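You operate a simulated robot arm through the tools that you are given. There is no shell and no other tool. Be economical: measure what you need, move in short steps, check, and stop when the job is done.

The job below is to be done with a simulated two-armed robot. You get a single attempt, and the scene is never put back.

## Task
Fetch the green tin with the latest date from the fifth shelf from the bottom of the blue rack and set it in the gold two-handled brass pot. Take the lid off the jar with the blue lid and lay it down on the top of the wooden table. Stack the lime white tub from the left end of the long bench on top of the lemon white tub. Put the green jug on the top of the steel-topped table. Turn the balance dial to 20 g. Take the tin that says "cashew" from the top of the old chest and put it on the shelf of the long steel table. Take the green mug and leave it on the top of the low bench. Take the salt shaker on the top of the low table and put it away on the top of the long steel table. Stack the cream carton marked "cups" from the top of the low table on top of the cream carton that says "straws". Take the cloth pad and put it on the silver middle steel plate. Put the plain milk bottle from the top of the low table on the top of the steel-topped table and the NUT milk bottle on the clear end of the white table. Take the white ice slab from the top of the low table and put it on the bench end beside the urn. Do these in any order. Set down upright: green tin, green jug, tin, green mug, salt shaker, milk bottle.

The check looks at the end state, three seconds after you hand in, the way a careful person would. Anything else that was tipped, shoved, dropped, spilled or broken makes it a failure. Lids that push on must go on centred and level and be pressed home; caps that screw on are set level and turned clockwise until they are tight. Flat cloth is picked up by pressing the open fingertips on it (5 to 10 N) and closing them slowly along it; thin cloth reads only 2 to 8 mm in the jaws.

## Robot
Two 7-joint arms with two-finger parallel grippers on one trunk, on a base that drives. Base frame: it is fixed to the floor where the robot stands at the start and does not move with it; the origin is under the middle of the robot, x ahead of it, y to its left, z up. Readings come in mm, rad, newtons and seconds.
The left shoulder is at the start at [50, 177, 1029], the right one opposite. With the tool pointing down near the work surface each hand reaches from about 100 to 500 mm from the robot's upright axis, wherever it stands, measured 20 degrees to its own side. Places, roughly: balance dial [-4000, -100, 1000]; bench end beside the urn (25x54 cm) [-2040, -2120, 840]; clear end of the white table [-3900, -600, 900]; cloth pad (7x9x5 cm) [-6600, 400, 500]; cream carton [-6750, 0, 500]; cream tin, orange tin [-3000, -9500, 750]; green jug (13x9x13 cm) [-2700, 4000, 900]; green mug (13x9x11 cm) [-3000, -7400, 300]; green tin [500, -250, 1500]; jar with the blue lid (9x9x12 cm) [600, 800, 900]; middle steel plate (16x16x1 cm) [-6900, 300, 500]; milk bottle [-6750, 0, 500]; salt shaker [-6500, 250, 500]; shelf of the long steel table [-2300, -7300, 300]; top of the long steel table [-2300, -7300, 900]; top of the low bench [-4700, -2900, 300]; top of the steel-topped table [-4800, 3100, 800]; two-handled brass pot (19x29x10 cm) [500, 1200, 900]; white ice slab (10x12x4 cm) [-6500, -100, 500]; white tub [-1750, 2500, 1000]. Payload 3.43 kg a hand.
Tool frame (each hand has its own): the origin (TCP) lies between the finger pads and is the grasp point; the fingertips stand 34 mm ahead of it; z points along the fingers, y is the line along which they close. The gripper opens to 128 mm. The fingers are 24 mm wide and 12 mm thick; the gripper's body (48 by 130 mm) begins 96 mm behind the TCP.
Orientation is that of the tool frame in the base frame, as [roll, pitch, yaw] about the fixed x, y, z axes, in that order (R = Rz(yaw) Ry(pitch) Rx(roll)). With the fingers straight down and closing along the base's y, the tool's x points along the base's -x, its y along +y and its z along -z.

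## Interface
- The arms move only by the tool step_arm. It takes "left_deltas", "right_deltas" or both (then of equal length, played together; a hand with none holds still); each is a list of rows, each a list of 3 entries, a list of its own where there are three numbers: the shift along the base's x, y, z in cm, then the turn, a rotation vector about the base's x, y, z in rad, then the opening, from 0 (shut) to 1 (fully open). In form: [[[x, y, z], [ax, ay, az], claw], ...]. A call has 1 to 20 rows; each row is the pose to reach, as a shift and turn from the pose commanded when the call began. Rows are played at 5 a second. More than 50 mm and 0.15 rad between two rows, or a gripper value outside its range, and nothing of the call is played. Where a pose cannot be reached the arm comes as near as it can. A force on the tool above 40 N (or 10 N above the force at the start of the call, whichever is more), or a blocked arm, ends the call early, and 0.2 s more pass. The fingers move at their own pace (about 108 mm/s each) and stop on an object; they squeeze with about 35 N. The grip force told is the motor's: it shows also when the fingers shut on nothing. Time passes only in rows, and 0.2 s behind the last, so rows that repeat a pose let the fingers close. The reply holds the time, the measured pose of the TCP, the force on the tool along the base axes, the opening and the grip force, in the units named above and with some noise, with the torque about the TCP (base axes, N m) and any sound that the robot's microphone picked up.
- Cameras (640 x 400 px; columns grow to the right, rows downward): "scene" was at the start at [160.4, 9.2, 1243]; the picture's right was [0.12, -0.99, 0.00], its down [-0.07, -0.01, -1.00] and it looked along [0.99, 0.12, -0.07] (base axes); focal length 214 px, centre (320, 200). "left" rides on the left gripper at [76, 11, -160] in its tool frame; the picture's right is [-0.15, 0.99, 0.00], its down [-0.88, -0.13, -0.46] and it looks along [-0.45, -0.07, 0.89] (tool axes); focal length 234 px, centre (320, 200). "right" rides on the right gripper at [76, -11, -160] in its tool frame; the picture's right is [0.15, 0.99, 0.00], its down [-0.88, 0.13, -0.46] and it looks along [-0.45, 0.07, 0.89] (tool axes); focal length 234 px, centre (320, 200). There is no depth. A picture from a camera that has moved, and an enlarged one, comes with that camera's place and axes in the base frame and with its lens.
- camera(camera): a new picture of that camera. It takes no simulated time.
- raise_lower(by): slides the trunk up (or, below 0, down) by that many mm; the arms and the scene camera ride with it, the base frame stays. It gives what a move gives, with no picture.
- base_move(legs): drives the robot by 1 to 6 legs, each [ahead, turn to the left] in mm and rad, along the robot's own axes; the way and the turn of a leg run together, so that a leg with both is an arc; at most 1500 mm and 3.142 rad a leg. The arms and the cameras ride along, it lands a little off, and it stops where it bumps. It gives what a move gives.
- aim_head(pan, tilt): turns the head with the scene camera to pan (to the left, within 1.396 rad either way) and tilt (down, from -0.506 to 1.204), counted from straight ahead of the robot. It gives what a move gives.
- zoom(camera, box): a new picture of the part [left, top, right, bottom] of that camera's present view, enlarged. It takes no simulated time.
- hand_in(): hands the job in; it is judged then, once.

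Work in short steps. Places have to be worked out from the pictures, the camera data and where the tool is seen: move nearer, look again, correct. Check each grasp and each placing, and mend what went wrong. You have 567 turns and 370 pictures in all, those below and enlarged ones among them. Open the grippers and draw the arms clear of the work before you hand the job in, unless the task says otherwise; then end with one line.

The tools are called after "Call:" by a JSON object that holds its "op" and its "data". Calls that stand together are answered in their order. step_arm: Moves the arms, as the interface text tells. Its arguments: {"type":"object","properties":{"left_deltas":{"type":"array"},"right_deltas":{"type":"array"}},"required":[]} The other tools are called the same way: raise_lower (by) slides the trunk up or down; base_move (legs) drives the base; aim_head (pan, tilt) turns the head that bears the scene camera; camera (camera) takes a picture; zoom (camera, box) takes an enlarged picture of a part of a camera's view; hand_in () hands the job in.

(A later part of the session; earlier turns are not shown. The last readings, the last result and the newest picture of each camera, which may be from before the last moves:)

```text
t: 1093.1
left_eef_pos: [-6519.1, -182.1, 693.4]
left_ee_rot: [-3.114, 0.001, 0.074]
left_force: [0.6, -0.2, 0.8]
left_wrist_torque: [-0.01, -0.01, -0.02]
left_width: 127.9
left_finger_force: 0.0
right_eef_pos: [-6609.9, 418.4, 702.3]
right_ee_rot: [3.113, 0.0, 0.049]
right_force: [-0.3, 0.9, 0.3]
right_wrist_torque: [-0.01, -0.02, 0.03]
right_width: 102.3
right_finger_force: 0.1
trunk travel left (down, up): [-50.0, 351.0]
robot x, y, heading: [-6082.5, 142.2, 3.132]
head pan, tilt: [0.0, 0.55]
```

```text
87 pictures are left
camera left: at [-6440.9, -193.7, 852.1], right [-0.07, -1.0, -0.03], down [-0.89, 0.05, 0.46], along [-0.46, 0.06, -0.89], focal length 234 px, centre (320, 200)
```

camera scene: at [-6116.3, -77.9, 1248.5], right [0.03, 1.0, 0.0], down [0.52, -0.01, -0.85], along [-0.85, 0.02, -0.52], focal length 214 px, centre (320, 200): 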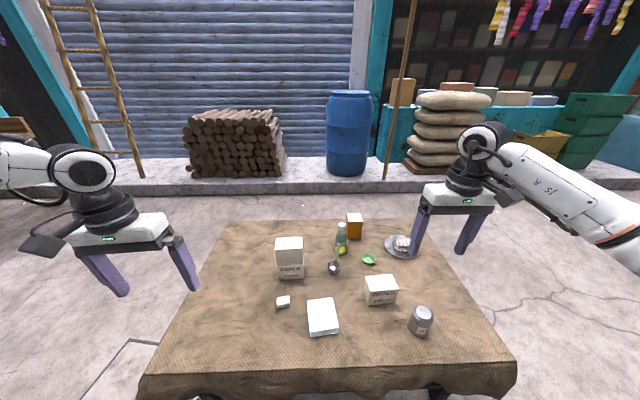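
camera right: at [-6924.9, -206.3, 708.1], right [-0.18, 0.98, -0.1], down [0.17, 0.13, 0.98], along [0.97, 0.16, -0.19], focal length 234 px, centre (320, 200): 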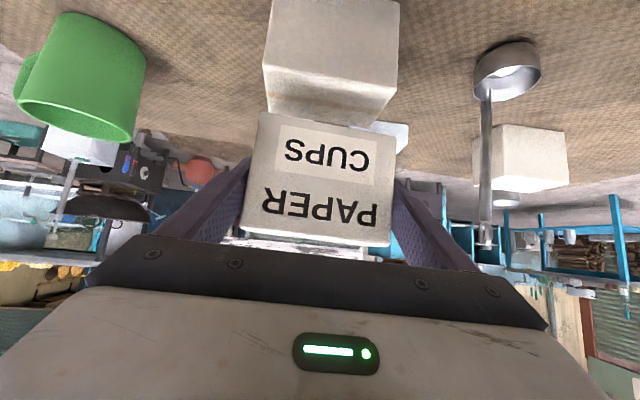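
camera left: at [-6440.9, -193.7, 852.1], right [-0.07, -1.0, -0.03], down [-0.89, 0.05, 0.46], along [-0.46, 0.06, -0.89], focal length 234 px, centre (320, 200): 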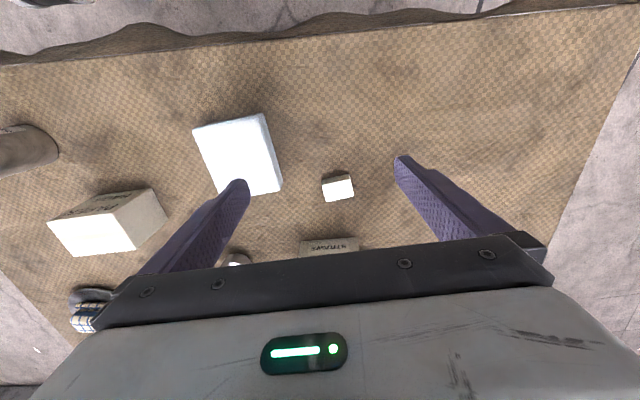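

Slab top centre is at (-6525,-68), rotated about 0.25 rad. I align above it.

Call:
{"op": "step_arm", "data": {"left_deltas": [[[-0.2, 4, 0], [0, 0, 0.06], 1], [[-0.4, 8, 0], [0, 0, 0.12], 1], [[-0.6, 11.4, -2], [0, 0, 0.17], 1], [[-0.6, 11.4, -6], [0, 0, 0.17], 1]]}}

Call:
{"op": "camera", "data": {"camera": "left"}}

```text
t: 1094.1
left_eef_pos: [-6522.9, -67.1, 636.5]
left_ee_rot: [-3.113, 0.003, 0.243]
left_force: [-0.4, 0.7, -0.1]
left_wrist_torque: [-0.05, -0.04, -0.03]
left_width: 128.0
left_finger_force: 0.1
right_eef_pos: [-6609.8, 418.9, 702.9]
right_ee_rot: [3.115, 0.0, 0.05]
right_force: [0.4, 1.1, 0.7]
right_wrist_torque: [-0.01, -0.01, 0.02]
right_width: 102.6
right_finger_force: 0.1
trunk travel left (down, up): [-50.0, 351.0]
robot x, y, heading: [-6081.5, 138.2, 3.135]
head pan, tilt: [0.0, 0.55]
```

```text
86 pictures are left
camera left: at [-6445.3, -66.0, 794.8], right [0.1, -0.99, -0.03], down [-0.88, -0.1, 0.46], along [-0.46, -0.02, -0.89], focal length 234 px, centre (320, 200)
```

left: 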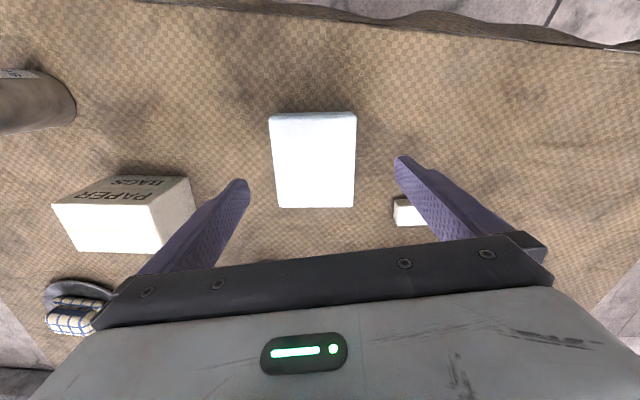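

Call:
{"op": "step_arm", "data": {"left_deltas": [[[-0.3, 0.5, -4], [0, 0, 0], 1], [[-0.5, 0.8, -7.5], [0, 0, 0], 1], [[-0.5, 0.8, -9.2], [0, 0, 0], 1], [[-0.5, 0.8, -9.2], [0, 0, 0], 0.85], [[-0.5, 0.8, -9.2], [0, 0, 0], 0.7], [[-0.5, 0.8, -9.2], [0, 0, 0], 0.5], [[-0.5, 0.8, -9.2], [0, 0, 0], 0.5]]}}

Call:
{"op": "camera", "data": {"camera": "left"}}

```text
t: 1095.7
left_eef_pos: [-6525.0, -64.6, 547.4]
left_ee_rot: [-3.113, 0.002, 0.242]
left_force: [0.3, -0.3, -0.8]
left_wrist_torque: [-0.16, 0.07, 0.04]
left_width: 95.7
left_finger_force: 35.5
left hand out of reach, approached as far as the arm can: row 3, 4, 5, 6, 7
right_eef_pos: [-6610.1, 417.1, 703.4]
right_ee_rot: [3.114, -0.002, 0.05]
right_force: [1.2, -0.4, 0.5]
right_wrist_torque: [0.0, 0.02, 0.04]
right_width: 102.3
right_finger_force: 0.1
trunk travel left (down, up): [-50.0, 351.0]
robot x, y, heading: [-6083.3, 141.1, 3.137]
head pan, tilt: [0.0, 0.55]
```

```text
85 pictures are left
camera left: at [-6447.8, -62.2, 706.6], right [0.1, -0.99, -0.03], down [-0.88, -0.1, 0.46], along [-0.46, -0.02, -0.89], focal length 234 px, centre (320, 200)
```

left: 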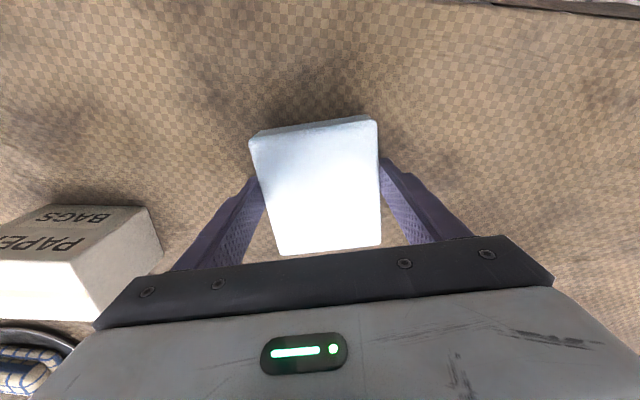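

Slab gripped at 96 mm. I lift it, then shift the base 60 mm for the salt shaker.

Call:
{"op": "step_arm", "data": {"left_deltas": [[[0, 0, 2], [0, 0, 0], 0.5], [[0, 0, 6], [0, 0, 0], 0.5], [[0, 0, 10], [0, 0, 0], 0.5], [[2, 0, 14], [0, 0, 0], 0.5], [[6, 0, 16], [0, 0, 0], 0.5], [[10, -2, 18], [0, 0, 0], 0.5]]}}

Call:
{"op": "base_move", "data": {"legs": [[-150, 0], [0, 1.571], [60, 0], [0, -1.571], [150, 0]]}}

Call:
{"op": "step_arm", "data": {"right_deltas": [[[3, -3, 0], [0, 0, 0], 0.7], [[6, -6, 0], [0, 0, 0], 0.7], [[9, -8.5, 0], [0, 0, 0], 0.7]]}}

Call:
{"op": "camera", "data": {"camera": "right"}}

```text
t: 1097.1
left_eef_pos: [-6427.6, -80.6, 726.0]
left_ee_rot: [-3.114, -0.001, 0.243]
left_force: [0.2, 0.6, -4.0]
left_wrist_torque: [-0.01, -0.04, 0.01]
left_width: 95.5
left_finger_force: 35.0
right_eef_pos: [-6608.6, 418.1, 703.5]
right_ee_rot: [3.113, 0.001, 0.049]
right_force: [-0.4, 0.5, -0.6]
right_wrist_torque: [-0.07, -0.03, -0.02]
right_width: 102.4
right_finger_force: 0.0
trunk travel left (down, up): [-50.0, 351.0]
robot x, y, heading: [-6086.0, 139.7, 3.135]
head pan, tilt: [0.0, 0.55]
```

```text
t: 1107.6
left_eef_pos: [-6409.9, -164.8, 725.6]
left_ee_rot: [-3.114, 0.002, 0.292]
left_force: [0.6, -0.3, -2.5]
left_wrist_torque: [0.02, -0.04, -0.03]
left_width: 95.6
left_finger_force: 35.0
right_eef_pos: [-6614.3, 325.2, 703.4]
right_ee_rot: [3.114, 0.001, 0.097]
right_force: [-0.9, -0.1, -0.1]
right_wrist_torque: [0.0, -0.02, 0.01]
right_width: 102.2
right_finger_force: 0.0
trunk travel left (down, up): [-50.0, 351.0]
robot x, y, heading: [-6076.0, 76.4, -3.098]
head pan, tilt: [0.0, 0.55]
```

```text
t: 1108.4
left_eef_pos: [-6409.6, -164.8, 726.3]
left_ee_rot: [-3.114, -0.001, 0.294]
left_force: [0.5, -0.1, -3.6]
left_wrist_torque: [0.0, -0.01, 0.02]
left_width: 96.0
left_finger_force: 35.0
right_eef_pos: [-6525.5, 237.7, 699.8]
right_ee_rot: [3.113, -0.001, 0.096]
right_force: [0.0, 0.5, -1.3]
right_wrist_torque: [0.04, 0.01, 0.03]
right_width: 89.5
right_finger_force: 0.1
trunk travel left (down, up): [-50.0, 351.0]
robot x, y, heading: [-6075.2, 74.2, -3.094]
head pan, tilt: [0.0, 0.55]
```

```text
84 pictures are left
camera right: at [-6452.9, 261.3, 859.8], right [0.24, -0.97, 0.03], down [-0.87, -0.2, 0.46], along [-0.44, -0.14, -0.89], focal length 234 px, centre (320, 200)
```

right: 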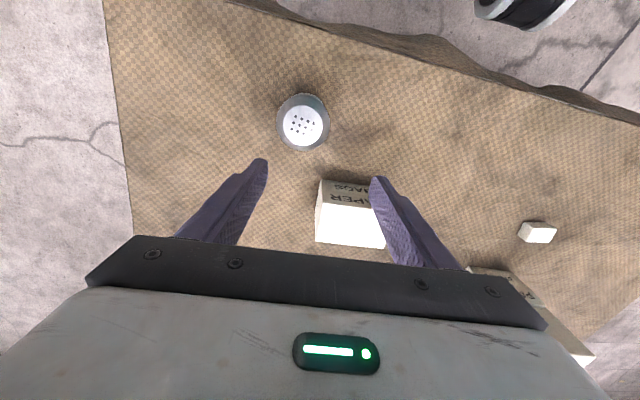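

Salt shaker axis is at about (-6494,264). I descend around it.

Call:
{"op": "step_arm", "data": {"right_deltas": [[[1.5, 1.3, -3], [0, 0, 0], 0.75], [[3.1, 2.6, -6], [0, 0, 0], 0.75], [[3.1, 2.6, -9], [0, 0, 0], 0.75]]}}

Call:
{"op": "camera", "data": {"camera": "right"}}

```text
t: 1109.2
left_eef_pos: [-6410.2, -164.9, 725.6]
left_ee_rot: [-3.115, 0.002, 0.293]
left_force: [-0.2, 0.8, -3.9]
left_wrist_torque: [0.02, -0.01, -0.03]
left_width: 95.4
left_finger_force: 35.3
right_eef_pos: [-6493.1, 266.2, 614.0]
right_ee_rot: [3.112, 0.002, 0.098]
right_force: [0.9, -0.2, 0.9]
right_wrist_torque: [0.03, -0.01, 0.03]
right_width: 96.1
right_finger_force: 0.1
trunk travel left (down, up): [-50.0, 351.0]
robot x, y, heading: [-6070.5, 74.7, -3.097]
head pan, tilt: [0.0, 0.55]
```

```text
83 pictures are left
camera right: at [-6421.5, 290.1, 774.0], right [0.24, -0.97, 0.03], down [-0.86, -0.2, 0.46], along [-0.44, -0.14, -0.89], focal length 234 px, centre (320, 200)
```

right: 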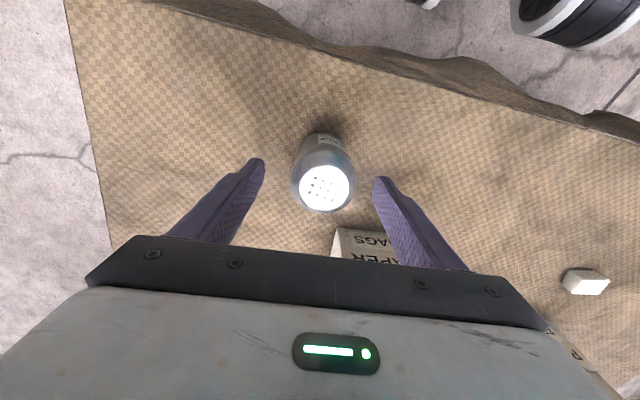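

Call:
{"op": "step_arm", "data": {"right_deltas": [[[0.1, -0.3, -2.5], [0, 0, 0], 0.75], [[0.2, -0.3, -5.2], [0, 0, 0], 0.75], [[0.2, -0.3, -5.2], [0, 0, 0], 0.6], [[0.2, -0.3, -5.2], [0, 0, 0], 0.45], [[0.2, -0.3, -5.2], [0, 0, 0], 0.3], [[0.2, -0.3, -5.2], [0, 0, 0], 0.2], [[0.2, -0.3, -5.2], [0, 0, 0], 0.2]]}}

Call:
{"op": "camera", "data": {"camera": "right"}}

```text
t: 1110.8
left_eef_pos: [-6408.3, -164.5, 724.8]
left_ee_rot: [-3.114, 0.002, 0.292]
left_force: [0.3, -0.4, -2.6]
left_wrist_torque: [-0.01, -0.06, -0.01]
left_width: 95.5
left_finger_force: 34.9
right_eef_pos: [-6491.2, 264.1, 560.9]
right_ee_rot: [3.114, -0.001, 0.098]
right_force: [-0.6, 0.1, 0.2]
right_wrist_torque: [0.09, 0.09, 0.02]
right_width: 60.0
right_finger_force: 35.3
trunk travel left (down, up): [-50.0, 351.0]
robot x, y, heading: [-6074.6, 73.5, -3.096]
head pan, tilt: [0.0, 0.55]
```

```text
82 pictures are left
camera right: at [-6418.6, 288.4, 721.1], right [0.24, -0.97, 0.03], down [-0.86, -0.2, 0.46], along [-0.44, -0.13, -0.89], focal length 234 px, centre (320, 200)
```

right: 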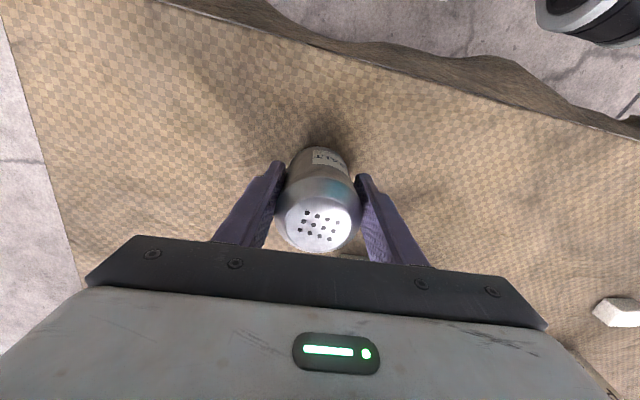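

Salt shaker gripped. I lift it, raise the trunk, and set off south around the bench toward the stall with the urn.

Call:
{"op": "step_arm", "data": {"right_deltas": [[[0, 0, 2], [0, 0, 0], 0.2], [[0, 0, 6], [0, 0, 0], 0.2], [[0, 0, 10], [0, 0, 0], 0.2], [[3, 0, 14], [0, 0, 0], 0.2], [[6, 1, 17], [0, 0, 0], 0.2]]}}

Call:
{"op": "raise_lower", "data": {"by": 300}}

Call:
{"op": "base_move", "data": {"legs": [[-150, 0], [0, 1.588], [1400, 0], [580, 0], [0, 0.18]]}}

Call:
{"op": "base_move", "data": {"legs": [[1300, 0], [760, 0], [0, 0.9]]}}

```text
t: 1112.0
left_eef_pos: [-6409.2, -163.7, 725.0]
left_ee_rot: [-3.118, 0.001, 0.292]
left_force: [-0.4, 0.6, -3.8]
left_wrist_torque: [-0.01, -0.05, -0.02]
left_width: 95.6
left_finger_force: 34.9
right_eef_pos: [-6429.1, 272.5, 734.5]
right_ee_rot: [3.114, -0.001, 0.098]
right_force: [-0.8, 0.1, -1.8]
right_wrist_torque: [-0.01, -0.05, 0.01]
right_width: 60.0
right_finger_force: 34.4
trunk travel left (down, up): [-50.0, 351.0]
robot x, y, heading: [-6073.3, 71.5, -3.101]
head pan, tilt: [0.0, 0.55]
```

```text
t: 1115.0
left_eef_pos: [-6408.9, -165.4, 1025.6]
left_ee_rot: [-3.115, 0.001, 0.292]
left_force: [0.6, 0.6, -3.2]
left_wrist_torque: [0.01, -0.04, -0.02]
left_width: 95.9
left_finger_force: 34.7
right_eef_pos: [-6429.4, 272.3, 1034.1]
right_ee_rot: [3.113, 0.0, 0.097]
right_force: [0.1, 0.1, -1.3]
right_wrist_torque: [-0.02, -0.01, -0.02]
right_width: 60.0
right_finger_force: 34.7
trunk travel left (down, up): [-350.0, 51.0]
robot x, y, heading: [-6072.9, 73.2, -3.098]
head pan, tilt: [0.0, 0.55]
```

```text
t: 1130.5
left_eef_pos: [-5506.0, -2197.6, 1025.1]
left_ee_rot: [-3.113, 0.0, 2.075]
left_force: [-0.6, -0.1, -3.6]
left_wrist_torque: [0.02, 0.02, 0.0]
left_width: 95.7
left_finger_force: 35.1
right_eef_pos: [-5929.1, -2309.4, 1034.6]
right_ee_rot: [3.115, -0.001, 1.881]
right_force: [-0.5, -0.3, -2.4]
right_wrist_torque: [0.01, 0.01, -0.02]
right_width: 59.6
right_finger_force: 35.0
trunk travel left (down, up): [-350.0, 51.0]
robot x, y, heading: [-5809.4, -1924.8, -1.312]
head pan, tilt: [0.0, 0.55]
```

```text
t: 1142.9
left_eef_pos: [-4970.1, -3878.4, 1025.7]
left_ee_rot: [-3.115, 0.001, 2.903]
left_force: [0.1, 0.5, -3.5]
left_wrist_torque: [-0.02, 0.05, 0.02]
left_width: 95.5
left_finger_force: 35.2
right_eef_pos: [-5174.1, -4264.9, 1033.7]
right_ee_rot: [3.113, -0.003, 2.71]
right_force: [0.3, -0.3, -2.1]
right_wrist_torque: [0.03, 0.01, -0.01]
right_width: 59.4
right_finger_force: 34.9
trunk travel left (down, up): [-350.0, 51.0]
robot x, y, heading: [-5381.2, -3914.4, -0.487]
head pan, tilt: [0.0, 0.55]
```

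Call:
{"op": "base_move", "data": {"legs": [[0, 0.272], [1107, 0], [0, 0.711], [1365, 0], [0, -0.496]]}}

Call:
{"op": "aim_head", "data": {"pan": 0.3, "tilt": 0.25}}

Call:
{"op": "camera", "data": {"camera": "scene"}}

```text
t: 1146.4
left_eef_pos: [-4722.9, -3834.2, 1025.0]
left_ee_rot: [-3.117, -0.002, -3.111]
left_force: [0.2, -0.1, -3.1]
left_wrist_torque: [-0.01, 0.06, -0.02]
left_width: 95.5
left_finger_force: 35.0
right_eef_pos: [-4815.2, -4263.0, 1032.2]
right_ee_rot: [3.115, -0.003, 2.979]
right_force: [0.8, -0.3, -1.6]
right_wrist_torque: [0.01, 0.04, -0.01]
right_width: 59.6
right_finger_force: 35.3
trunk travel left (down, up): [-350.0, 51.0]
robot x, y, heading: [-5111.5, -3980.0, -0.211]
head pan, tilt: [0.0, 0.55]
stopped in leg 2: the robot was blocked; the commanded pose is now the measured one
```

```text
t: 1147.2
left_eef_pos: [-4722.1, -3835.1, 1024.3]
left_ee_rot: [-3.116, -0.003, -3.11]
left_force: [0.3, 0.5, -3.3]
left_wrist_torque: [0.0, 0.03, -0.01]
left_width: 95.9
left_finger_force: 34.7
right_eef_pos: [-4816.2, -4262.6, 1034.1]
right_ee_rot: [3.114, -0.003, 2.979]
right_force: [-0.3, -1.0, -2.3]
right_wrist_torque: [-0.02, 0.02, 0.0]
right_width: 59.6
right_finger_force: 35.3
trunk travel left (down, up): [-350.0, 51.0]
robot x, y, heading: [-5111.0, -3986.5, -0.21]
head pan, tilt: [0.3, 0.25]
```

```text
81 pictures are left
camera scene: at [-4948.2, -3991.1, 1376.1], right [0.09, -1.0, 0.0], down [-0.25, -0.02, -0.97], along [0.96, 0.09, -0.25], focal length 214 px, centre (320, 200)
```

scene: 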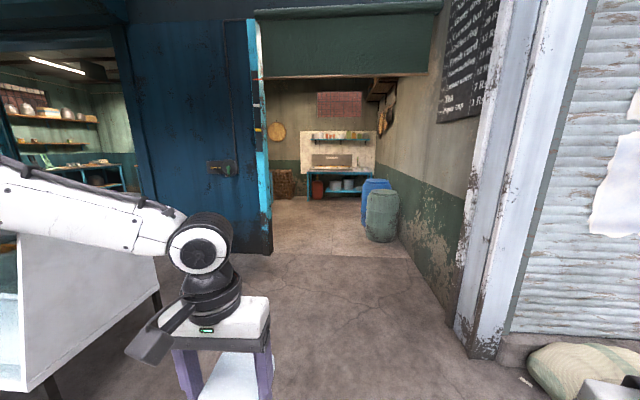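

Blocked again; I look down in front to see by what.

Call:
{"op": "aim_head", "data": {"pan": 0.25, "tilt": 0.9}}

Call:
{"op": "camera", "data": {"camera": "scene"}}

```text
t: 1148.2
left_eef_pos: [-4724.0, -3834.5, 1024.2]
left_ee_rot: [-3.117, -0.003, -3.11]
left_force: [-0.1, -0.6, -4.0]
left_wrist_torque: [-0.02, 0.0, 0.03]
left_width: 95.7
left_finger_force: 35.2
right_eef_pos: [-4814.9, -4262.9, 1033.7]
right_ee_rot: [3.114, -0.002, 2.979]
right_force: [-0.2, 0.8, -3.0]
right_wrist_torque: [0.0, 0.03, 0.01]
right_width: 59.9
right_finger_force: 35.0
trunk travel left (down, up): [-350.0, 51.0]
robot x, y, heading: [-5108.5, -3983.1, -0.21]
head pan, tilt: [0.25, 0.901]
```

```text
80 pictures are left
camera scene: at [-4965.8, -3996.5, 1319.2], right [0.04, -1.0, 0.0], down [-0.78, -0.03, -0.62], along [0.62, 0.03, -0.78], focal length 214 px, centre (320, 200)
```

scene: 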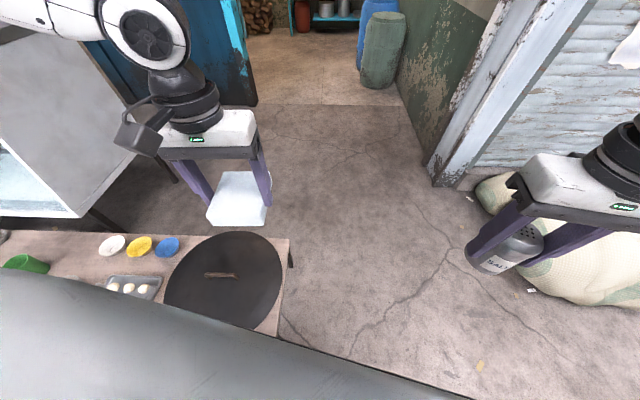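

I had clipped the bench's south-west corner; its items still stand. I back off and pass farther south, at y≈-4300.

Call:
{"op": "base_move", "data": {"legs": [[-250, 0], [0, -0.5], [500, 0], [0, 0.71], [900, 0]]}}

Call:
{"op": "aim_head", "data": {"pan": 0.0, "tilt": 0.35}}

Call:
{"op": "camera", "data": {"camera": "scene"}}

```text
t: 1160.2
left_eef_pos: [-3719.2, -4010.4, 1025.2]
left_ee_rot: [-3.119, -0.002, -2.882]
left_force: [0.2, -0.8, -3.6]
left_wrist_torque: [0.0, 0.04, 0.01]
left_width: 95.5
left_finger_force: 35.0
right_eef_pos: [-3713.7, -4448.6, 1033.3]
right_ee_rot: [3.115, -0.001, -3.075]
right_force: [0.2, -0.4, -1.7]
right_wrist_torque: [-0.01, 0.05, 0.01]
right_width: 59.6
right_finger_force: 35.0
trunk travel left (down, up): [-350.0, 51.0]
robot x, y, heading: [-4060.9, -4242.1, 0.019]
head pan, tilt: [0.25, 0.901]
```

```text
t: 1161.2
left_eef_pos: [-3720.3, -4010.6, 1026.7]
left_ee_rot: [-3.118, -0.002, -2.882]
left_force: [0.2, 0.0, -3.7]
left_wrist_torque: [-0.04, 0.03, -0.03]
left_width: 95.4
left_finger_force: 35.6
right_eef_pos: [-3713.3, -4448.3, 1032.8]
right_ee_rot: [3.114, -0.003, -3.076]
right_force: [0.1, -0.2, -2.6]
right_wrist_torque: [-0.02, 0.02, -0.01]
right_width: 59.8
right_finger_force: 35.0
trunk travel left (down, up): [-350.0, 51.0]
robot x, y, heading: [-4062.2, -4241.4, 0.021]
head pan, tilt: [0.0, 0.351]
```

```text
79 pictures are left
camera scene: at [-3899.8, -4241.9, 1366.7], right [0.02, -1.0, 0.0], down [-0.34, -0.01, -0.94], along [0.94, 0.02, -0.34], focal length 214 px, centre (320, 200)
```

scene: 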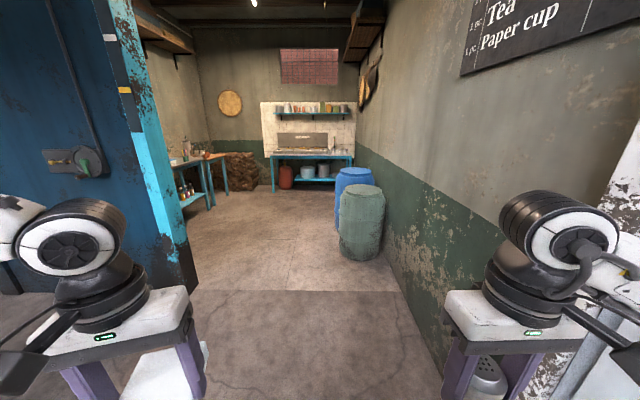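

The stall entrance is clear. I drive in and face the bench inside on the left.

Call:
{"op": "base_move", "data": {"legs": [[0, 0.16], [1400, 0], [490, 0], [0, 1.037], [850, 0], [0, 0.353]]}}

Call:
{"op": "aim_head", "data": {"pan": 0.2, "tilt": 0.3}}

Call:
{"op": "camera", "data": {"camera": "scene"}}

```text
t: 1176.2
left_eef_pos: [-2200.8, -3113.7, 1031.5]
left_ee_rot: [-3.115, 0.003, -1.679]
left_force: [0.1, 0.2, -3.2]
left_wrist_torque: [-0.04, 0.01, -0.01]
left_width: 95.8
left_finger_force: 35.1
right_eef_pos: [-1785.9, -3244.7, 1039.1]
right_ee_rot: [3.11, 0.015, -1.853]
right_force: [0.5, 0.8, -2.2]
right_wrist_torque: [-0.01, -0.04, 0.01]
right_width: 59.5
right_finger_force: 34.9
trunk travel left (down, up): [-350.0, 51.0]
robot x, y, heading: [-2092.0, -3486.2, 1.254]
head pan, tilt: [0.0, 0.351]
stopped in leg 5: the robot was blocked; the commanded pose is now the measured one
```

```text
t: 1176.9
left_eef_pos: [-2199.9, -3112.5, 1031.9]
left_ee_rot: [-3.118, 0.008, -1.679]
left_force: [0.0, 1.0, -3.6]
left_wrist_torque: [-0.03, 0.05, 0.02]
left_width: 95.7
left_finger_force: 35.4
right_eef_pos: [-1785.5, -3244.1, 1039.9]
right_ee_rot: [3.111, 0.017, -1.852]
right_force: [0.4, 0.1, -2.5]
right_wrist_torque: [-0.03, 0.03, -0.07]
right_width: 59.8
right_finger_force: 35.4
trunk travel left (down, up): [-350.0, 51.0]
robot x, y, heading: [-2092.0, -3487.1, 1.251]
head pan, tilt: [0.201, 0.3]
```

```text
78 pictures are left
camera scene: at [-2065.5, -3351.8, 1374.7], right [0.99, -0.12, 0.0], down [-0.03, -0.27, -0.96], along [0.12, 0.95, -0.28], focal length 214 px, centre (320, 200)
```

scene: 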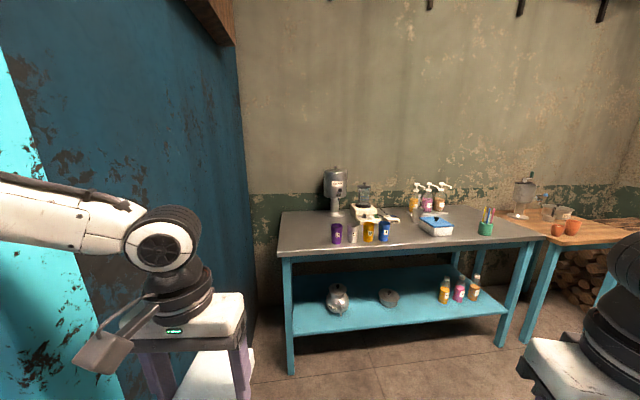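

The bench's left end beside the urn is clear. My left arm caught the door edge; I back off, shift right and then approach.

Call:
{"op": "base_move", "data": {"legs": [[-220, 0], [0, -1.252], [330, 0], [0, 1.571], [850, 0]]}}

Call:
{"op": "aim_head", "data": {"pan": 0.25, "tilt": 0.55}}

Call:
{"op": "camera", "data": {"camera": "scene"}}

```text
t: 1191.4
left_eef_pos: [-2019.4, -2521.2, 1023.5]
left_ee_rot: [-3.118, -0.016, -1.378]
left_force: [-0.3, 0.5, -2.1]
left_wrist_torque: [-0.05, -0.01, -0.01]
left_width: 95.5
left_finger_force: 34.7
right_eef_pos: [-1584.4, -2527.6, 1032.8]
right_ee_rot: [3.115, -0.004, -1.554]
right_force: [0.4, -0.6, -3.0]
right_wrist_torque: [-0.04, -0.01, 0.0]
right_width: 59.7
right_finger_force: 35.0
trunk travel left (down, up): [-350.0, 51.0]
robot x, y, heading: [-1805.7, -2858.2, 1.544]
head pan, tilt: [0.201, 0.3]
```

```text
t: 1192.1
left_eef_pos: [-2019.8, -2522.4, 1023.9]
left_ee_rot: [-3.121, -0.017, -1.38]
left_force: [0.3, -0.2, -4.3]
left_wrist_torque: [-0.07, 0.0, 0.01]
left_width: 95.4
left_finger_force: 35.2
right_eef_pos: [-1583.8, -2528.1, 1032.8]
right_ee_rot: [3.112, -0.003, -1.553]
right_force: [0.7, 0.4, -1.9]
right_wrist_torque: [-0.07, -0.02, -0.01]
right_width: 59.8
right_finger_force: 35.3
trunk travel left (down, up): [-350.0, 51.0]
robot x, y, heading: [-1805.9, -2864.5, 1.545]
head pan, tilt: [0.25, 0.55]
```

```text
77 pictures are left
camera scene: at [-1825.3, -2708.6, 1348.5], right [0.97, 0.22, 0.0], down [0.12, -0.51, -0.85], along [-0.19, 0.83, -0.52], focal length 214 px, centre (320, 200)
```

scene: 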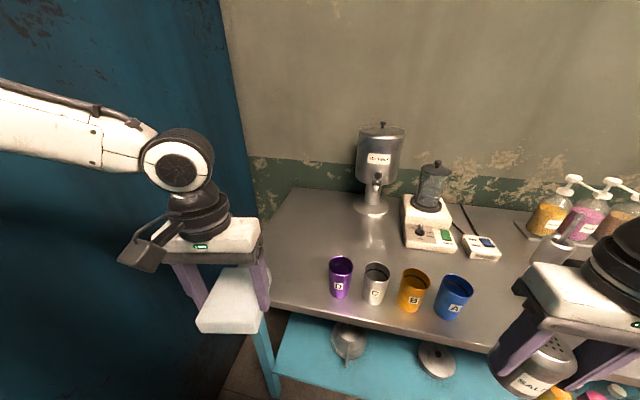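

The bench end (x≈-2180 to -1950, z≈830) is clear left of the cups. I drive 180 mm closer and extend the slab over it.

Call:
{"op": "base_move", "data": {"legs": [[180, 0.025]]}}

Call:
{"op": "step_arm", "data": {"left_deltas": [[[-1, 4, 0], [0, 0, 0], 0.5], [[-2, 8, 0], [0, 0, 0], 0.5], [[-3, 12, 0], [0, 0, 0], 0.5], [[-3, 14, 0], [0, 0, 0], 0.5]]}}

Call:
{"op": "raise_lower", "data": {"by": -100}}

Call:
{"op": "camera", "data": {"camera": "left"}}

Call:
{"op": "camera", "data": {"camera": "scene"}}

```text
t: 1193.6
left_eef_pos: [-2024.0, -2350.6, 1023.1]
left_ee_rot: [-3.12, -0.017, -1.358]
left_force: [-0.1, -0.5, -3.5]
left_wrist_torque: [-0.09, 0.0, 0.02]
left_width: 95.4
left_finger_force: 35.1
right_eef_pos: [-1589.0, -2347.1, 1032.4]
right_ee_rot: [3.114, -0.005, -1.534]
right_force: [0.4, -0.3, -2.2]
right_wrist_torque: [-0.06, -0.01, -0.01]
right_width: 59.8
right_finger_force: 34.1
trunk travel left (down, up): [-350.0, 51.0]
robot x, y, heading: [-1804.0, -2685.2, 1.563]
head pan, tilt: [0.25, 0.55]
```

```text
t: 1194.6
left_eef_pos: [-2054.3, -2209.0, 1022.8]
left_ee_rot: [-3.121, -0.016, -1.36]
left_force: [-0.5, -0.5, -3.6]
left_wrist_torque: [-0.05, -0.02, 0.01]
left_width: 95.5
left_finger_force: 34.2
right_eef_pos: [-1588.7, -2346.8, 1033.7]
right_ee_rot: [3.113, -0.003, -1.535]
right_force: [0.5, 0.2, -2.9]
right_wrist_torque: [-0.05, 0.0, -0.01]
right_width: 59.8
right_finger_force: 35.4
trunk travel left (down, up): [-350.0, 51.0]
robot x, y, heading: [-1802.8, -2693.1, 1.567]
head pan, tilt: [0.25, 0.55]
```

```text
t: 1195.4
left_eef_pos: [-2053.4, -2208.7, 977.0]
left_ee_rot: [-3.119, -0.018, -1.36]
left_force: [0.8, 1.2, -3.6]
left_wrist_torque: [-0.06, -0.02, -0.01]
left_width: 95.5
left_finger_force: 35.4
right_eef_pos: [-1588.1, -2345.1, 994.5]
right_ee_rot: [3.112, 0.018, -1.54]
right_force: [0.5, -5.2, 20.6]
right_wrist_torque: [-0.5, -0.25, -0.05]
right_width: 60.0
right_finger_force: 34.6
trunk travel left (down, up): [-304.0, 97.0]
robot x, y, heading: [-1803.7, -2689.4, 1.571]
head pan, tilt: [0.25, 0.55]
stopped: the force on the tool passed its limit at 91 N (the readings are from after the stop); the commanded pose is now the measured one
```

```text
76 pictures are left
camera left: at [-2052.6, -2285.9, 1137.1], right [-1.0, -0.07, -0.03], down [-0.07, 0.89, 0.44], along [-0.01, 0.44, -0.9], focal length 234 px, centre (320, 200)
```

left: 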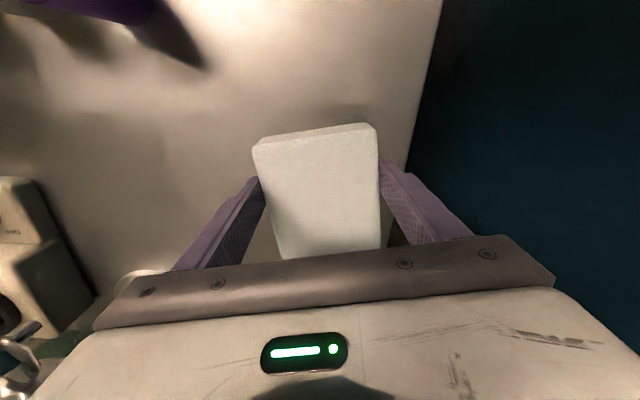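

```text
75 pictures are left
camera scene: at [-1825.8, -2534.2, 1302.0], right [0.97, 0.24, 0.0], down [0.13, -0.51, -0.85], along [-0.21, 0.83, -0.52], focal length 214 px, centre (320, 200)
```

scene: 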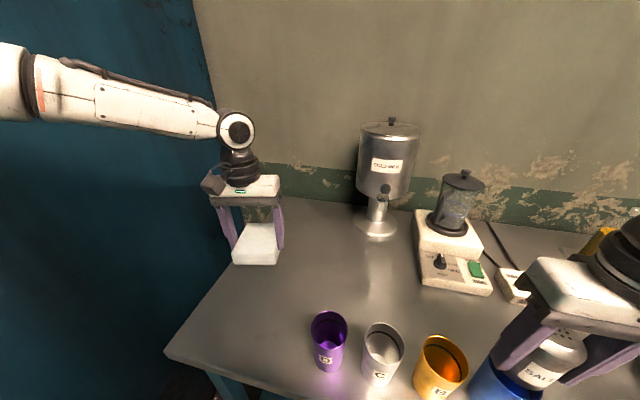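

The salt shaker in the right hand came down on the blue cup. I raise at once and pull the right hand back.

Call:
{"op": "raise_lower", "data": {"by": 50}}

Call:
{"op": "step_arm", "data": {"right_deltas": [[[0, -1, 4], [0, 0, 0], 0.2], [[1, -3, 8], [0, 0, 0], 0.2], [[2, -6, 11], [0, 0, 0], 0.2], [[3, -9, 13], [0, 0, 0], 0.2]]}}

Call:
{"op": "aim_head", "data": {"pan": -0.1, "tilt": 0.7}}

Call:
{"op": "camera", "data": {"camera": "scene"}}

```text
t: 1196.3
left_eef_pos: [-2053.4, -2208.5, 1026.2]
left_ee_rot: [-3.12, -0.017, -1.358]
left_force: [0.5, -0.2, -3.8]
left_wrist_torque: [-0.07, 0.01, 0.06]
left_width: 95.8
left_finger_force: 34.9
right_eef_pos: [-1588.3, -2344.7, 1041.7]
right_ee_rot: [3.109, 0.015, -1.539]
right_force: [0.2, -0.7, -3.0]
right_wrist_torque: [-0.04, 0.01, 0.0]
right_width: 59.9
right_finger_force: 34.6
trunk travel left (down, up): [-354.0, 47.0]
robot x, y, heading: [-1803.6, -2690.4, 1.572]
head pan, tilt: [0.25, 0.55]
```

```text
t: 1197.3
left_eef_pos: [-2053.0, -2209.7, 1027.1]
left_ee_rot: [-3.119, -0.018, -1.359]
left_force: [-0.4, -0.4, -2.9]
left_wrist_torque: [0.01, 0.02, -0.01]
left_width: 95.7
left_finger_force: 35.4
right_eef_pos: [-1558.7, -2436.5, 1172.0]
right_ee_rot: [3.111, 0.015, -1.54]
right_force: [-0.4, -0.6, -2.5]
right_wrist_torque: [0.0, -0.02, 0.01]
right_width: 59.8
right_finger_force: 34.6
trunk travel left (down, up): [-354.0, 47.0]
robot x, y, heading: [-1805.0, -2688.5, 1.567]
head pan, tilt: [0.25, 0.55]
```

```text
t: 1198.1
left_eef_pos: [-2053.5, -2210.3, 1027.1]
left_ee_rot: [-3.119, -0.015, -1.359]
left_force: [1.0, 0.4, -3.4]
left_wrist_torque: [-0.02, 0.0, 0.0]
left_width: 95.3
left_finger_force: 35.2
right_eef_pos: [-1558.5, -2433.6, 1169.7]
right_ee_rot: [3.11, 0.014, -1.539]
right_force: [0.4, -0.4, -3.4]
right_wrist_torque: [-0.02, 0.02, -0.01]
right_width: 59.7
right_finger_force: 35.2
trunk travel left (down, up): [-354.0, 47.0]
robot x, y, heading: [-1804.0, -2686.2, 1.561]
head pan, tilt: [-0.099, 0.7]
```

```text
74 pictures are left
camera scene: at [-1795.2, -2535.8, 1339.1], right [0.99, -0.1, 0.0], down [-0.07, -0.64, -0.76], along [0.08, 0.76, -0.64], focal length 214 px, centre (320, 200)
```

scene: 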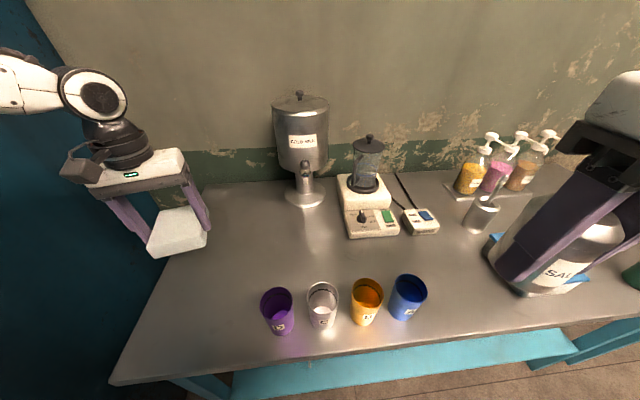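

The cups are all still standing in their row. I lower the slab with the left arm only.

Call:
{"op": "step_arm", "data": {"left_deltas": [[[0, 0, -4], [0, 0, 0], 0.5], [[0, 0, -8], [0, 0, 0], 0.5], [[0, 0, -11], [0, 0, 0], 0.5], [[0, 0, -13], [0, 0, 0], 0.5]]}}

Call:
{"op": "step_arm", "data": {"left_deltas": [[[0, 0, -0.8], [0, 0, 0], 0.5], [[0, 0, -1.6], [0, 0, 0], 0.5], [[0, 0, -2.4], [0, 0, 0], 0.5], [[0, 0, -3.2], [0, 0, 0], 0.5]]}}

```text
t: 1199.1
left_eef_pos: [-2055.3, -2208.4, 896.6]
left_ee_rot: [-3.117, -0.011, -1.359]
left_force: [-0.9, 0.0, 5.7]
left_wrist_torque: [0.49, 0.55, 0.03]
left_width: 95.7
left_finger_force: 34.6
right_eef_pos: [-1558.2, -2436.7, 1171.2]
right_ee_rot: [3.111, 0.016, -1.538]
right_force: [0.9, 0.4, -1.9]
right_wrist_torque: [-0.02, 0.0, 0.02]
right_width: 59.9
right_finger_force: 35.1
trunk travel left (down, up): [-354.0, 47.0]
robot x, y, heading: [-1803.8, -2690.4, 1.566]
head pan, tilt: [-0.099, 0.7]
```

```text
t: 1199.8
left_eef_pos: [-2055.2, -2209.2, 885.5]
left_ee_rot: [-3.124, -0.012, -1.355]
left_force: [1.2, -10.6, 23.5]
left_wrist_torque: [-0.46, 1.49, 0.59]
left_width: 95.4
left_finger_force: 35.3
right_eef_pos: [-1557.6, -2436.4, 1170.9]
right_ee_rot: [3.109, 0.015, -1.537]
right_force: [-0.9, 0.2, -2.6]
right_wrist_torque: [-0.08, 0.0, 0.04]
right_width: 59.7
right_finger_force: 35.0
trunk travel left (down, up): [-354.0, 47.0]
robot x, y, heading: [-1806.7, -2686.5, 1.57]
head pan, tilt: [-0.099, 0.7]
stopped in row 3 (left hand): the force on the tool passed its limit at 47 N (the readings are from after the stop); the commanded pose is now the measured one
```

The slab is on the bench. I ease up, open and rise.

Call:
{"op": "step_arm", "data": {"left_deltas": [[[0, 0, 0.5], [0, 0, 0], 0.5], [[0, 0, 0.6], [0, 0, 0], 0.8], [[0, 0, 0.6], [0, 0, 0], 0.9], [[0, 0, 0.6], [0, 0, 0], 0.9], [[0, 0, 4], [0, 0, 0], 0.9], [[0, 0, 8], [0, 0, 0], 0.9], [[0, -1, 12], [0, 0, 0], 0.9], [[0, -3, 16], [0, 0, 0], 0.9]]}}

Call:
{"op": "aim_head", "data": {"pan": 0.25, "tilt": 0.6}}

Call:
{"op": "camera", "data": {"camera": "scene"}}

```text
t: 1201.6
left_eef_pos: [-2055.3, -2238.4, 1041.4]
left_ee_rot: [-3.123, -0.012, -1.358]
left_force: [-0.5, 0.2, 0.1]
left_wrist_torque: [0.01, 0.01, -0.01]
left_width: 115.2
left_finger_force: 0.0
right_eef_pos: [-1557.8, -2436.6, 1170.3]
right_ee_rot: [3.11, 0.016, -1.54]
right_force: [0.1, -0.3, -3.1]
right_wrist_torque: [0.02, -0.03, 0.01]
right_width: 59.9
right_finger_force: 35.0
trunk travel left (down, up): [-354.0, 47.0]
robot x, y, heading: [-1799.4, -2692.3, 1.568]
head pan, tilt: [-0.099, 0.7]
```

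```text
t: 1202.5
left_eef_pos: [-2053.8, -2235.7, 1040.5]
left_ee_rot: [-3.123, -0.014, -1.36]
left_force: [0.4, -0.6, 0.4]
left_wrist_torque: [-0.01, -0.03, -0.02]
left_width: 115.2
left_finger_force: 0.0
right_eef_pos: [-1557.9, -2434.1, 1171.6]
right_ee_rot: [3.109, 0.016, -1.541]
right_force: [-0.9, -0.7, -3.1]
right_wrist_torque: [0.0, -0.03, -0.02]
right_width: 59.9
right_finger_force: 35.4
trunk travel left (down, up): [-354.0, 47.0]
robot x, y, heading: [-1800.9, -2686.8, 1.567]
head pan, tilt: [0.25, 0.6]
```

```text
73 pictures are left
camera scene: at [-1825.4, -2534.9, 1347.7], right [0.97, 0.24, 0.0], down [0.14, -0.55, -0.82], along [-0.2, 0.8, -0.57], focal length 214 px, centre (320, 200)
```

scene: 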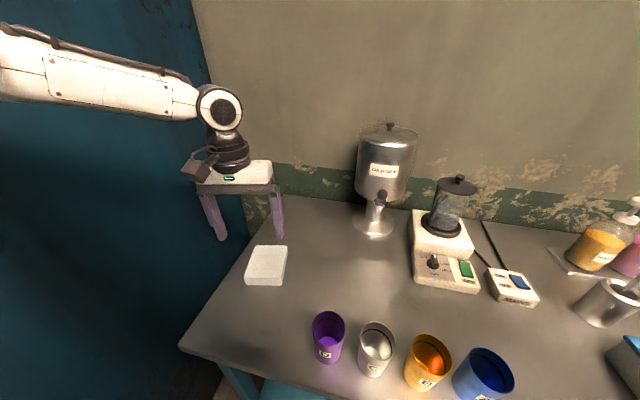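

The slab lies on the bench end beside the urn. Last delivery: the salt shaker to the long steel table's top. I leave the stall and head south.

Call:
{"op": "base_move", "data": {"legs": [[-800, 0], [0, 2.047], [1500, 0], [0, -0.36], [1170, 0], [0, 0.647]]}}

Call:
{"op": "base_move", "data": {"legs": [[1430, 0], [0, 0.81], [1500, 0], [1350, 0], [0, 1.571]]}}

```text
t: 1227.1
left_eef_pos: [-4541.6, -4658.4, 1040.5]
left_ee_rot: [-3.123, -0.011, 0.916]
left_force: [-0.3, -0.3, 0.2]
left_wrist_torque: [0.05, 0.02, -0.01]
left_width: 115.2
left_finger_force: 0.1
right_eef_pos: [-4711.0, -4151.1, 1170.5]
right_ee_rot: [3.111, 0.017, 0.732]
right_force: [-1.1, 0.6, -1.8]
right_wrist_torque: [0.04, -0.04, 0.0]
right_width: 60.1
right_finger_force: 34.8
trunk travel left (down, up): [-354.0, 47.0]
robot x, y, heading: [-4356.8, -4175.1, -2.444]
head pan, tilt: [0.25, 0.6]
```

```text
t: 1253.6
left_eef_pos: [-5130.9, -7670.1, 1041.5]
left_ee_rot: [-3.123, -0.012, -2.954]
left_force: [0.3, 1.1, -0.3]
left_wrist_torque: [-0.02, 0.02, -0.01]
left_width: 115.1
left_finger_force: 0.0
right_eef_pos: [-5343.7, -8160.2, 1170.5]
right_ee_rot: [3.11, 0.015, -3.137]
right_force: [-0.1, -0.6, -2.1]
right_wrist_torque: [-0.02, 0.06, -0.03]
right_width: 59.8
right_finger_force: 34.8
trunk travel left (down, up): [-354.0, 47.0]
robot x, y, heading: [-5589.0, -7907.1, -0.03]
head pan, tilt: [0.25, 0.6]
```

Call:
{"op": "base_move", "data": {"legs": [[0, -0.09], [1500, 0], [1220, 0], [0, 1.69]]}}

Call:
{"op": "aim_head", "data": {"pan": -0.1, "tilt": 0.45}}

Call:
{"op": "camera", "data": {"camera": "scene"}}

```text
t: 1271.3
left_eef_pos: [-3141.9, -7803.8, 1039.7]
left_ee_rot: [-3.122, -0.014, -1.403]
left_force: [0.1, 0.2, -0.2]
left_wrist_torque: [0.02, -0.01, 0.01]
left_width: 115.3
left_finger_force: 0.0
right_eef_pos: [-2655.2, -8023.6, 1170.4]
right_ee_rot: [3.111, 0.016, -1.586]
right_force: [-0.4, 0.3, -2.0]
right_wrist_torque: [0.02, 0.04, -0.01]
right_width: 60.0
right_finger_force: 35.1
trunk travel left (down, up): [-354.0, 47.0]
robot x, y, heading: [-2912.5, -8266.5, 1.521]
head pan, tilt: [0.25, 0.6]
```

```text
t: 1272.1
left_eef_pos: [-3140.5, -7803.9, 1041.9]
left_ee_rot: [-3.123, -0.012, -1.403]
left_force: [0.7, 0.2, -0.2]
left_wrist_torque: [0.01, 0.02, -0.01]
left_width: 115.2
left_finger_force: 0.0
right_eef_pos: [-2653.3, -8025.4, 1169.9]
right_ee_rot: [3.109, 0.015, -1.586]
right_force: [-0.1, 0.3, -1.9]
right_wrist_torque: [-0.03, 0.0, -0.02]
right_width: 59.7
right_finger_force: 35.2
trunk travel left (down, up): [-354.0, 47.0]
robot x, y, heading: [-2912.6, -8267.8, 1.518]
head pan, tilt: [-0.099, 0.45]
```

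```text
72 pictures are left
camera scene: at [-2894.7, -8107.5, 1361.3], right [0.99, -0.15, 0.0], down [-0.07, -0.43, -0.9], along [0.13, 0.89, -0.44], focal length 214 px, centre (320, 200)
```

scene: 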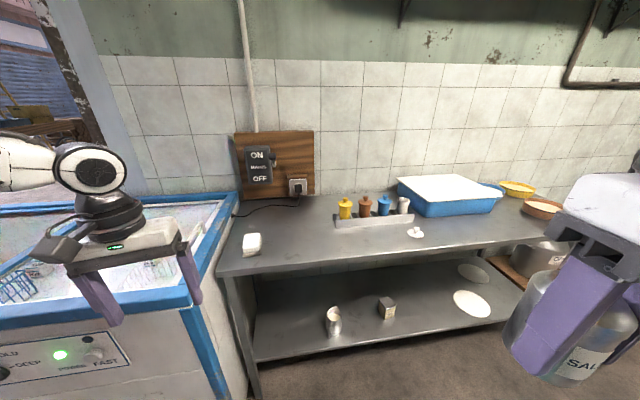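

I pull the left hand back and move the base up to the table, right hand toward a free spot near (-2740,-7455).

Call:
{"op": "step_arm", "data": {"left_deltas": [[[0, -4, 1], [0, 0, 0], 0.5], [[0, -8, 2], [0, 0, 0], 0.5], [[0, -12, 3], [0, 0, 0], 0.5], [[0, -16, 5], [0, 0, 0], 0.5]]}}

Call:
{"op": "base_move", "data": {"legs": [[0, -0.05], [300, 0], [0, 0.1]]}}

Call:
{"op": "step_arm", "data": {"right_deltas": [[[-1.5, 4, -2], [0, 0, 0], 0.2], [[-3, 8, -4], [0, 0, 0], 0.2], [[-4.5, 12, -6], [0, 0, 0], 0.2], [[-6, 16, -8], [0, 0, 0], 0.2], [[-7.5, 20, -10], [0, 0, 0], 0.2], [[-9, 24, -12], [0, 0, 0], 0.2]]}}

Call:
{"op": "camera", "data": {"camera": "scene"}}

Call:
{"op": "camera", "data": {"camera": "right"}}

```text
t: 1273.1
left_eef_pos: [-3139.5, -7966.7, 1090.3]
left_ee_rot: [-3.124, -0.013, -1.404]
left_force: [0.2, 0.1, -0.8]
left_wrist_torque: [0.05, 0.01, -0.01]
left_width: 63.9
left_finger_force: 0.1
right_eef_pos: [-2653.3, -8025.7, 1171.3]
right_ee_rot: [3.11, 0.016, -1.588]
right_force: [0.2, -0.3, -2.4]
right_wrist_torque: [-0.02, 0.05, 0.01]
right_width: 59.8
right_finger_force: 35.0
trunk travel left (down, up): [-354.0, 47.0]
robot x, y, heading: [-2911.7, -8270.0, 1.523]
head pan, tilt: [-0.099, 0.45]
```

```text
t: 1276.1
left_eef_pos: [-3125.5, -7679.0, 1091.5]
left_ee_rot: [-3.122, -0.014, -1.352]
left_force: [-1.0, 0.6, -0.4]
left_wrist_torque: [0.02, -0.02, -0.02]
left_width: 63.9
left_finger_force: 0.0
right_eef_pos: [-2638.5, -7717.4, 1169.7]
right_ee_rot: [3.11, 0.017, -1.536]
right_force: [-0.6, -0.8, -1.9]
right_wrist_torque: [0.0, -0.01, 0.01]
right_width: 59.8
right_finger_force: 35.0
trunk travel left (down, up): [-354.0, 47.0]
robot x, y, heading: [-2884.8, -7974.0, 1.569]
head pan, tilt: [-0.099, 0.45]
```

```text
t: 1277.5
left_eef_pos: [-3124.6, -7680.5, 1091.0]
left_ee_rot: [-3.122, -0.015, -1.354]
left_force: [-0.3, 0.1, 0.1]
left_wrist_torque: [0.0, -0.03, 0.01]
left_width: 63.8
left_finger_force: 0.1
right_eef_pos: [-2728.6, -7474.7, 1050.0]
right_ee_rot: [3.113, 0.012, -1.533]
right_force: [-0.9, -0.5, -1.7]
right_wrist_torque: [-0.04, 0.0, 0.0]
right_width: 59.9
right_finger_force: 34.8
trunk travel left (down, up): [-354.0, 47.0]
robot x, y, heading: [-2879.2, -7972.1, 1.57]
head pan, tilt: [-0.099, 0.45]
```

```text
71 pictures are left
camera scene: at [-2873.3, -7810.9, 1361.2], right [0.99, -0.1, 0.0], down [-0.04, -0.43, -0.9], along [0.09, 0.9, -0.44], focal length 214 px, centre (320, 200)
```

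scene: 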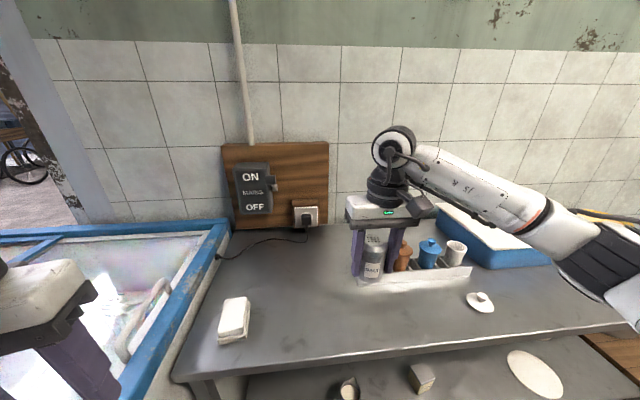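

```text
70 pictures are left
camera right: at [-2710.3, -7552.1, 1208.6], right [-0.98, -0.18, 0.03], down [-0.15, 0.87, 0.47], along [-0.11, 0.46, -0.88], focal length 234 px, centre (320, 200)
```

right: 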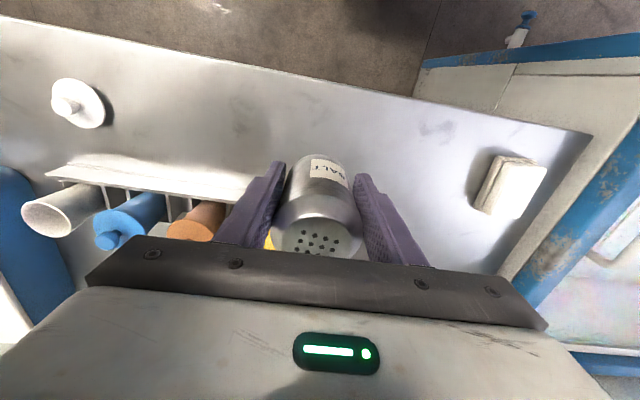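

The spot below is clear, about 60 mm from the rack and 75 mm from the edge. I lower the shaker.

Call:
{"op": "step_arm", "data": {"right_deltas": [[[0, 0.5, -4], [0, 0, 0], 0.2], [[0, 0.8, -8], [0, 0, 0], 0.2], [[0, 0.8, -11], [0, 0, 0], 0.2]]}}

Call:
{"op": "step_arm", "data": {"right_deltas": [[[0, 0, -0.8], [0, 0, 0], 0.2], [[0, 0, -1.6], [0, 0, 0], 0.2], [[0, 0, -2.4], [0, 0, 0], 0.2], [[0, 0, -3.2], [0, 0, 0], 0.2], [[0, 0, -4], [0, 0, 0], 0.2], [[0, 0, -4.8], [0, 0, 0], 0.2]]}}

```text
t: 1278.3
left_eef_pos: [-3123.9, -7680.2, 1091.4]
left_ee_rot: [-3.122, -0.012, -1.352]
left_force: [0.0, -0.1, -0.6]
left_wrist_torque: [0.02, -0.03, 0.01]
left_width: 63.8
left_finger_force: 0.1
right_eef_pos: [-2724.6, -7466.5, 939.4]
right_ee_rot: [3.109, 0.016, -1.535]
right_force: [-0.1, -0.8, -2.9]
right_wrist_torque: [-0.03, 0.02, 0.01]
right_width: 59.9
right_finger_force: 35.1
trunk travel left (down, up): [-354.0, 47.0]
robot x, y, heading: [-2885.5, -7974.4, 1.571]
head pan, tilt: [-0.099, 0.45]
```

```text
t: 1279.7
left_eef_pos: [-3125.3, -7682.4, 1092.3]
left_ee_rot: [-3.123, -0.01, -1.353]
left_force: [-0.3, -0.4, -0.9]
left_wrist_torque: [-0.03, 0.01, -0.02]
left_width: 64.0
left_finger_force: 0.1
right_eef_pos: [-2727.4, -7469.2, 897.7]
right_ee_rot: [3.11, 0.025, -1.535]
right_force: [1.9, -1.0, 31.5]
right_wrist_torque: [0.51, -1.04, 0.0]
right_width: 60.3
right_finger_force: 35.0
trunk travel left (down, up): [-354.0, 47.0]
robot x, y, heading: [-2880.7, -7973.3, 1.566]
head pan, tilt: [-0.099, 0.45]
```

Contact. I ease up, open and rise.

Call:
{"op": "step_arm", "data": {"right_deltas": [[[0, 0, 0.4], [0, 0, 0], 0.2], [[0, 0, 0.5], [0, 0, 0], 0.5], [[0, 0, 0.5], [0, 0, 0], 0.62], [[0, 0, 0.5], [0, 0, 0], 0.62], [[0, 0, 4], [0, 0, 0], 0.62], [[0, 0, 8], [0, 0, 0], 0.62], [[0, 0, 12], [0, 0, 0], 0.62], [[0, -3, 15], [0, 0, 0], 0.62]]}}

Call:
{"op": "camera", "data": {"camera": "scene"}}

```text
t: 1281.5
left_eef_pos: [-3123.9, -7681.0, 1092.0]
left_ee_rot: [-3.124, -0.011, -1.351]
left_force: [-0.6, -0.5, 0.5]
left_wrist_torque: [0.02, -0.01, -0.05]
left_width: 63.9
left_finger_force: 0.1
right_eef_pos: [-2726.6, -7501.5, 1045.3]
right_ee_rot: [3.11, 0.016, -1.536]
right_force: [-0.8, -1.1, 0.2]
right_wrist_torque: [0.02, 0.0, -0.03]
right_width: 79.4
right_finger_force: 0.1
trunk travel left (down, up): [-354.0, 47.0]
robot x, y, heading: [-2879.6, -7971.5, 1.567]
head pan, tilt: [-0.099, 0.45]
```

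```text
69 pictures are left
camera scene: at [-2872.9, -7812.4, 1361.4], right [0.99, -0.1, 0.0], down [-0.04, -0.43, -0.9], along [0.09, 0.9, -0.43], focal length 214 px, centre (320, 200)
```

scene: 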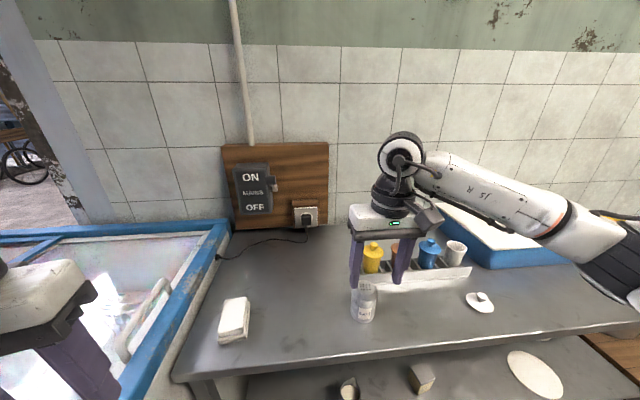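

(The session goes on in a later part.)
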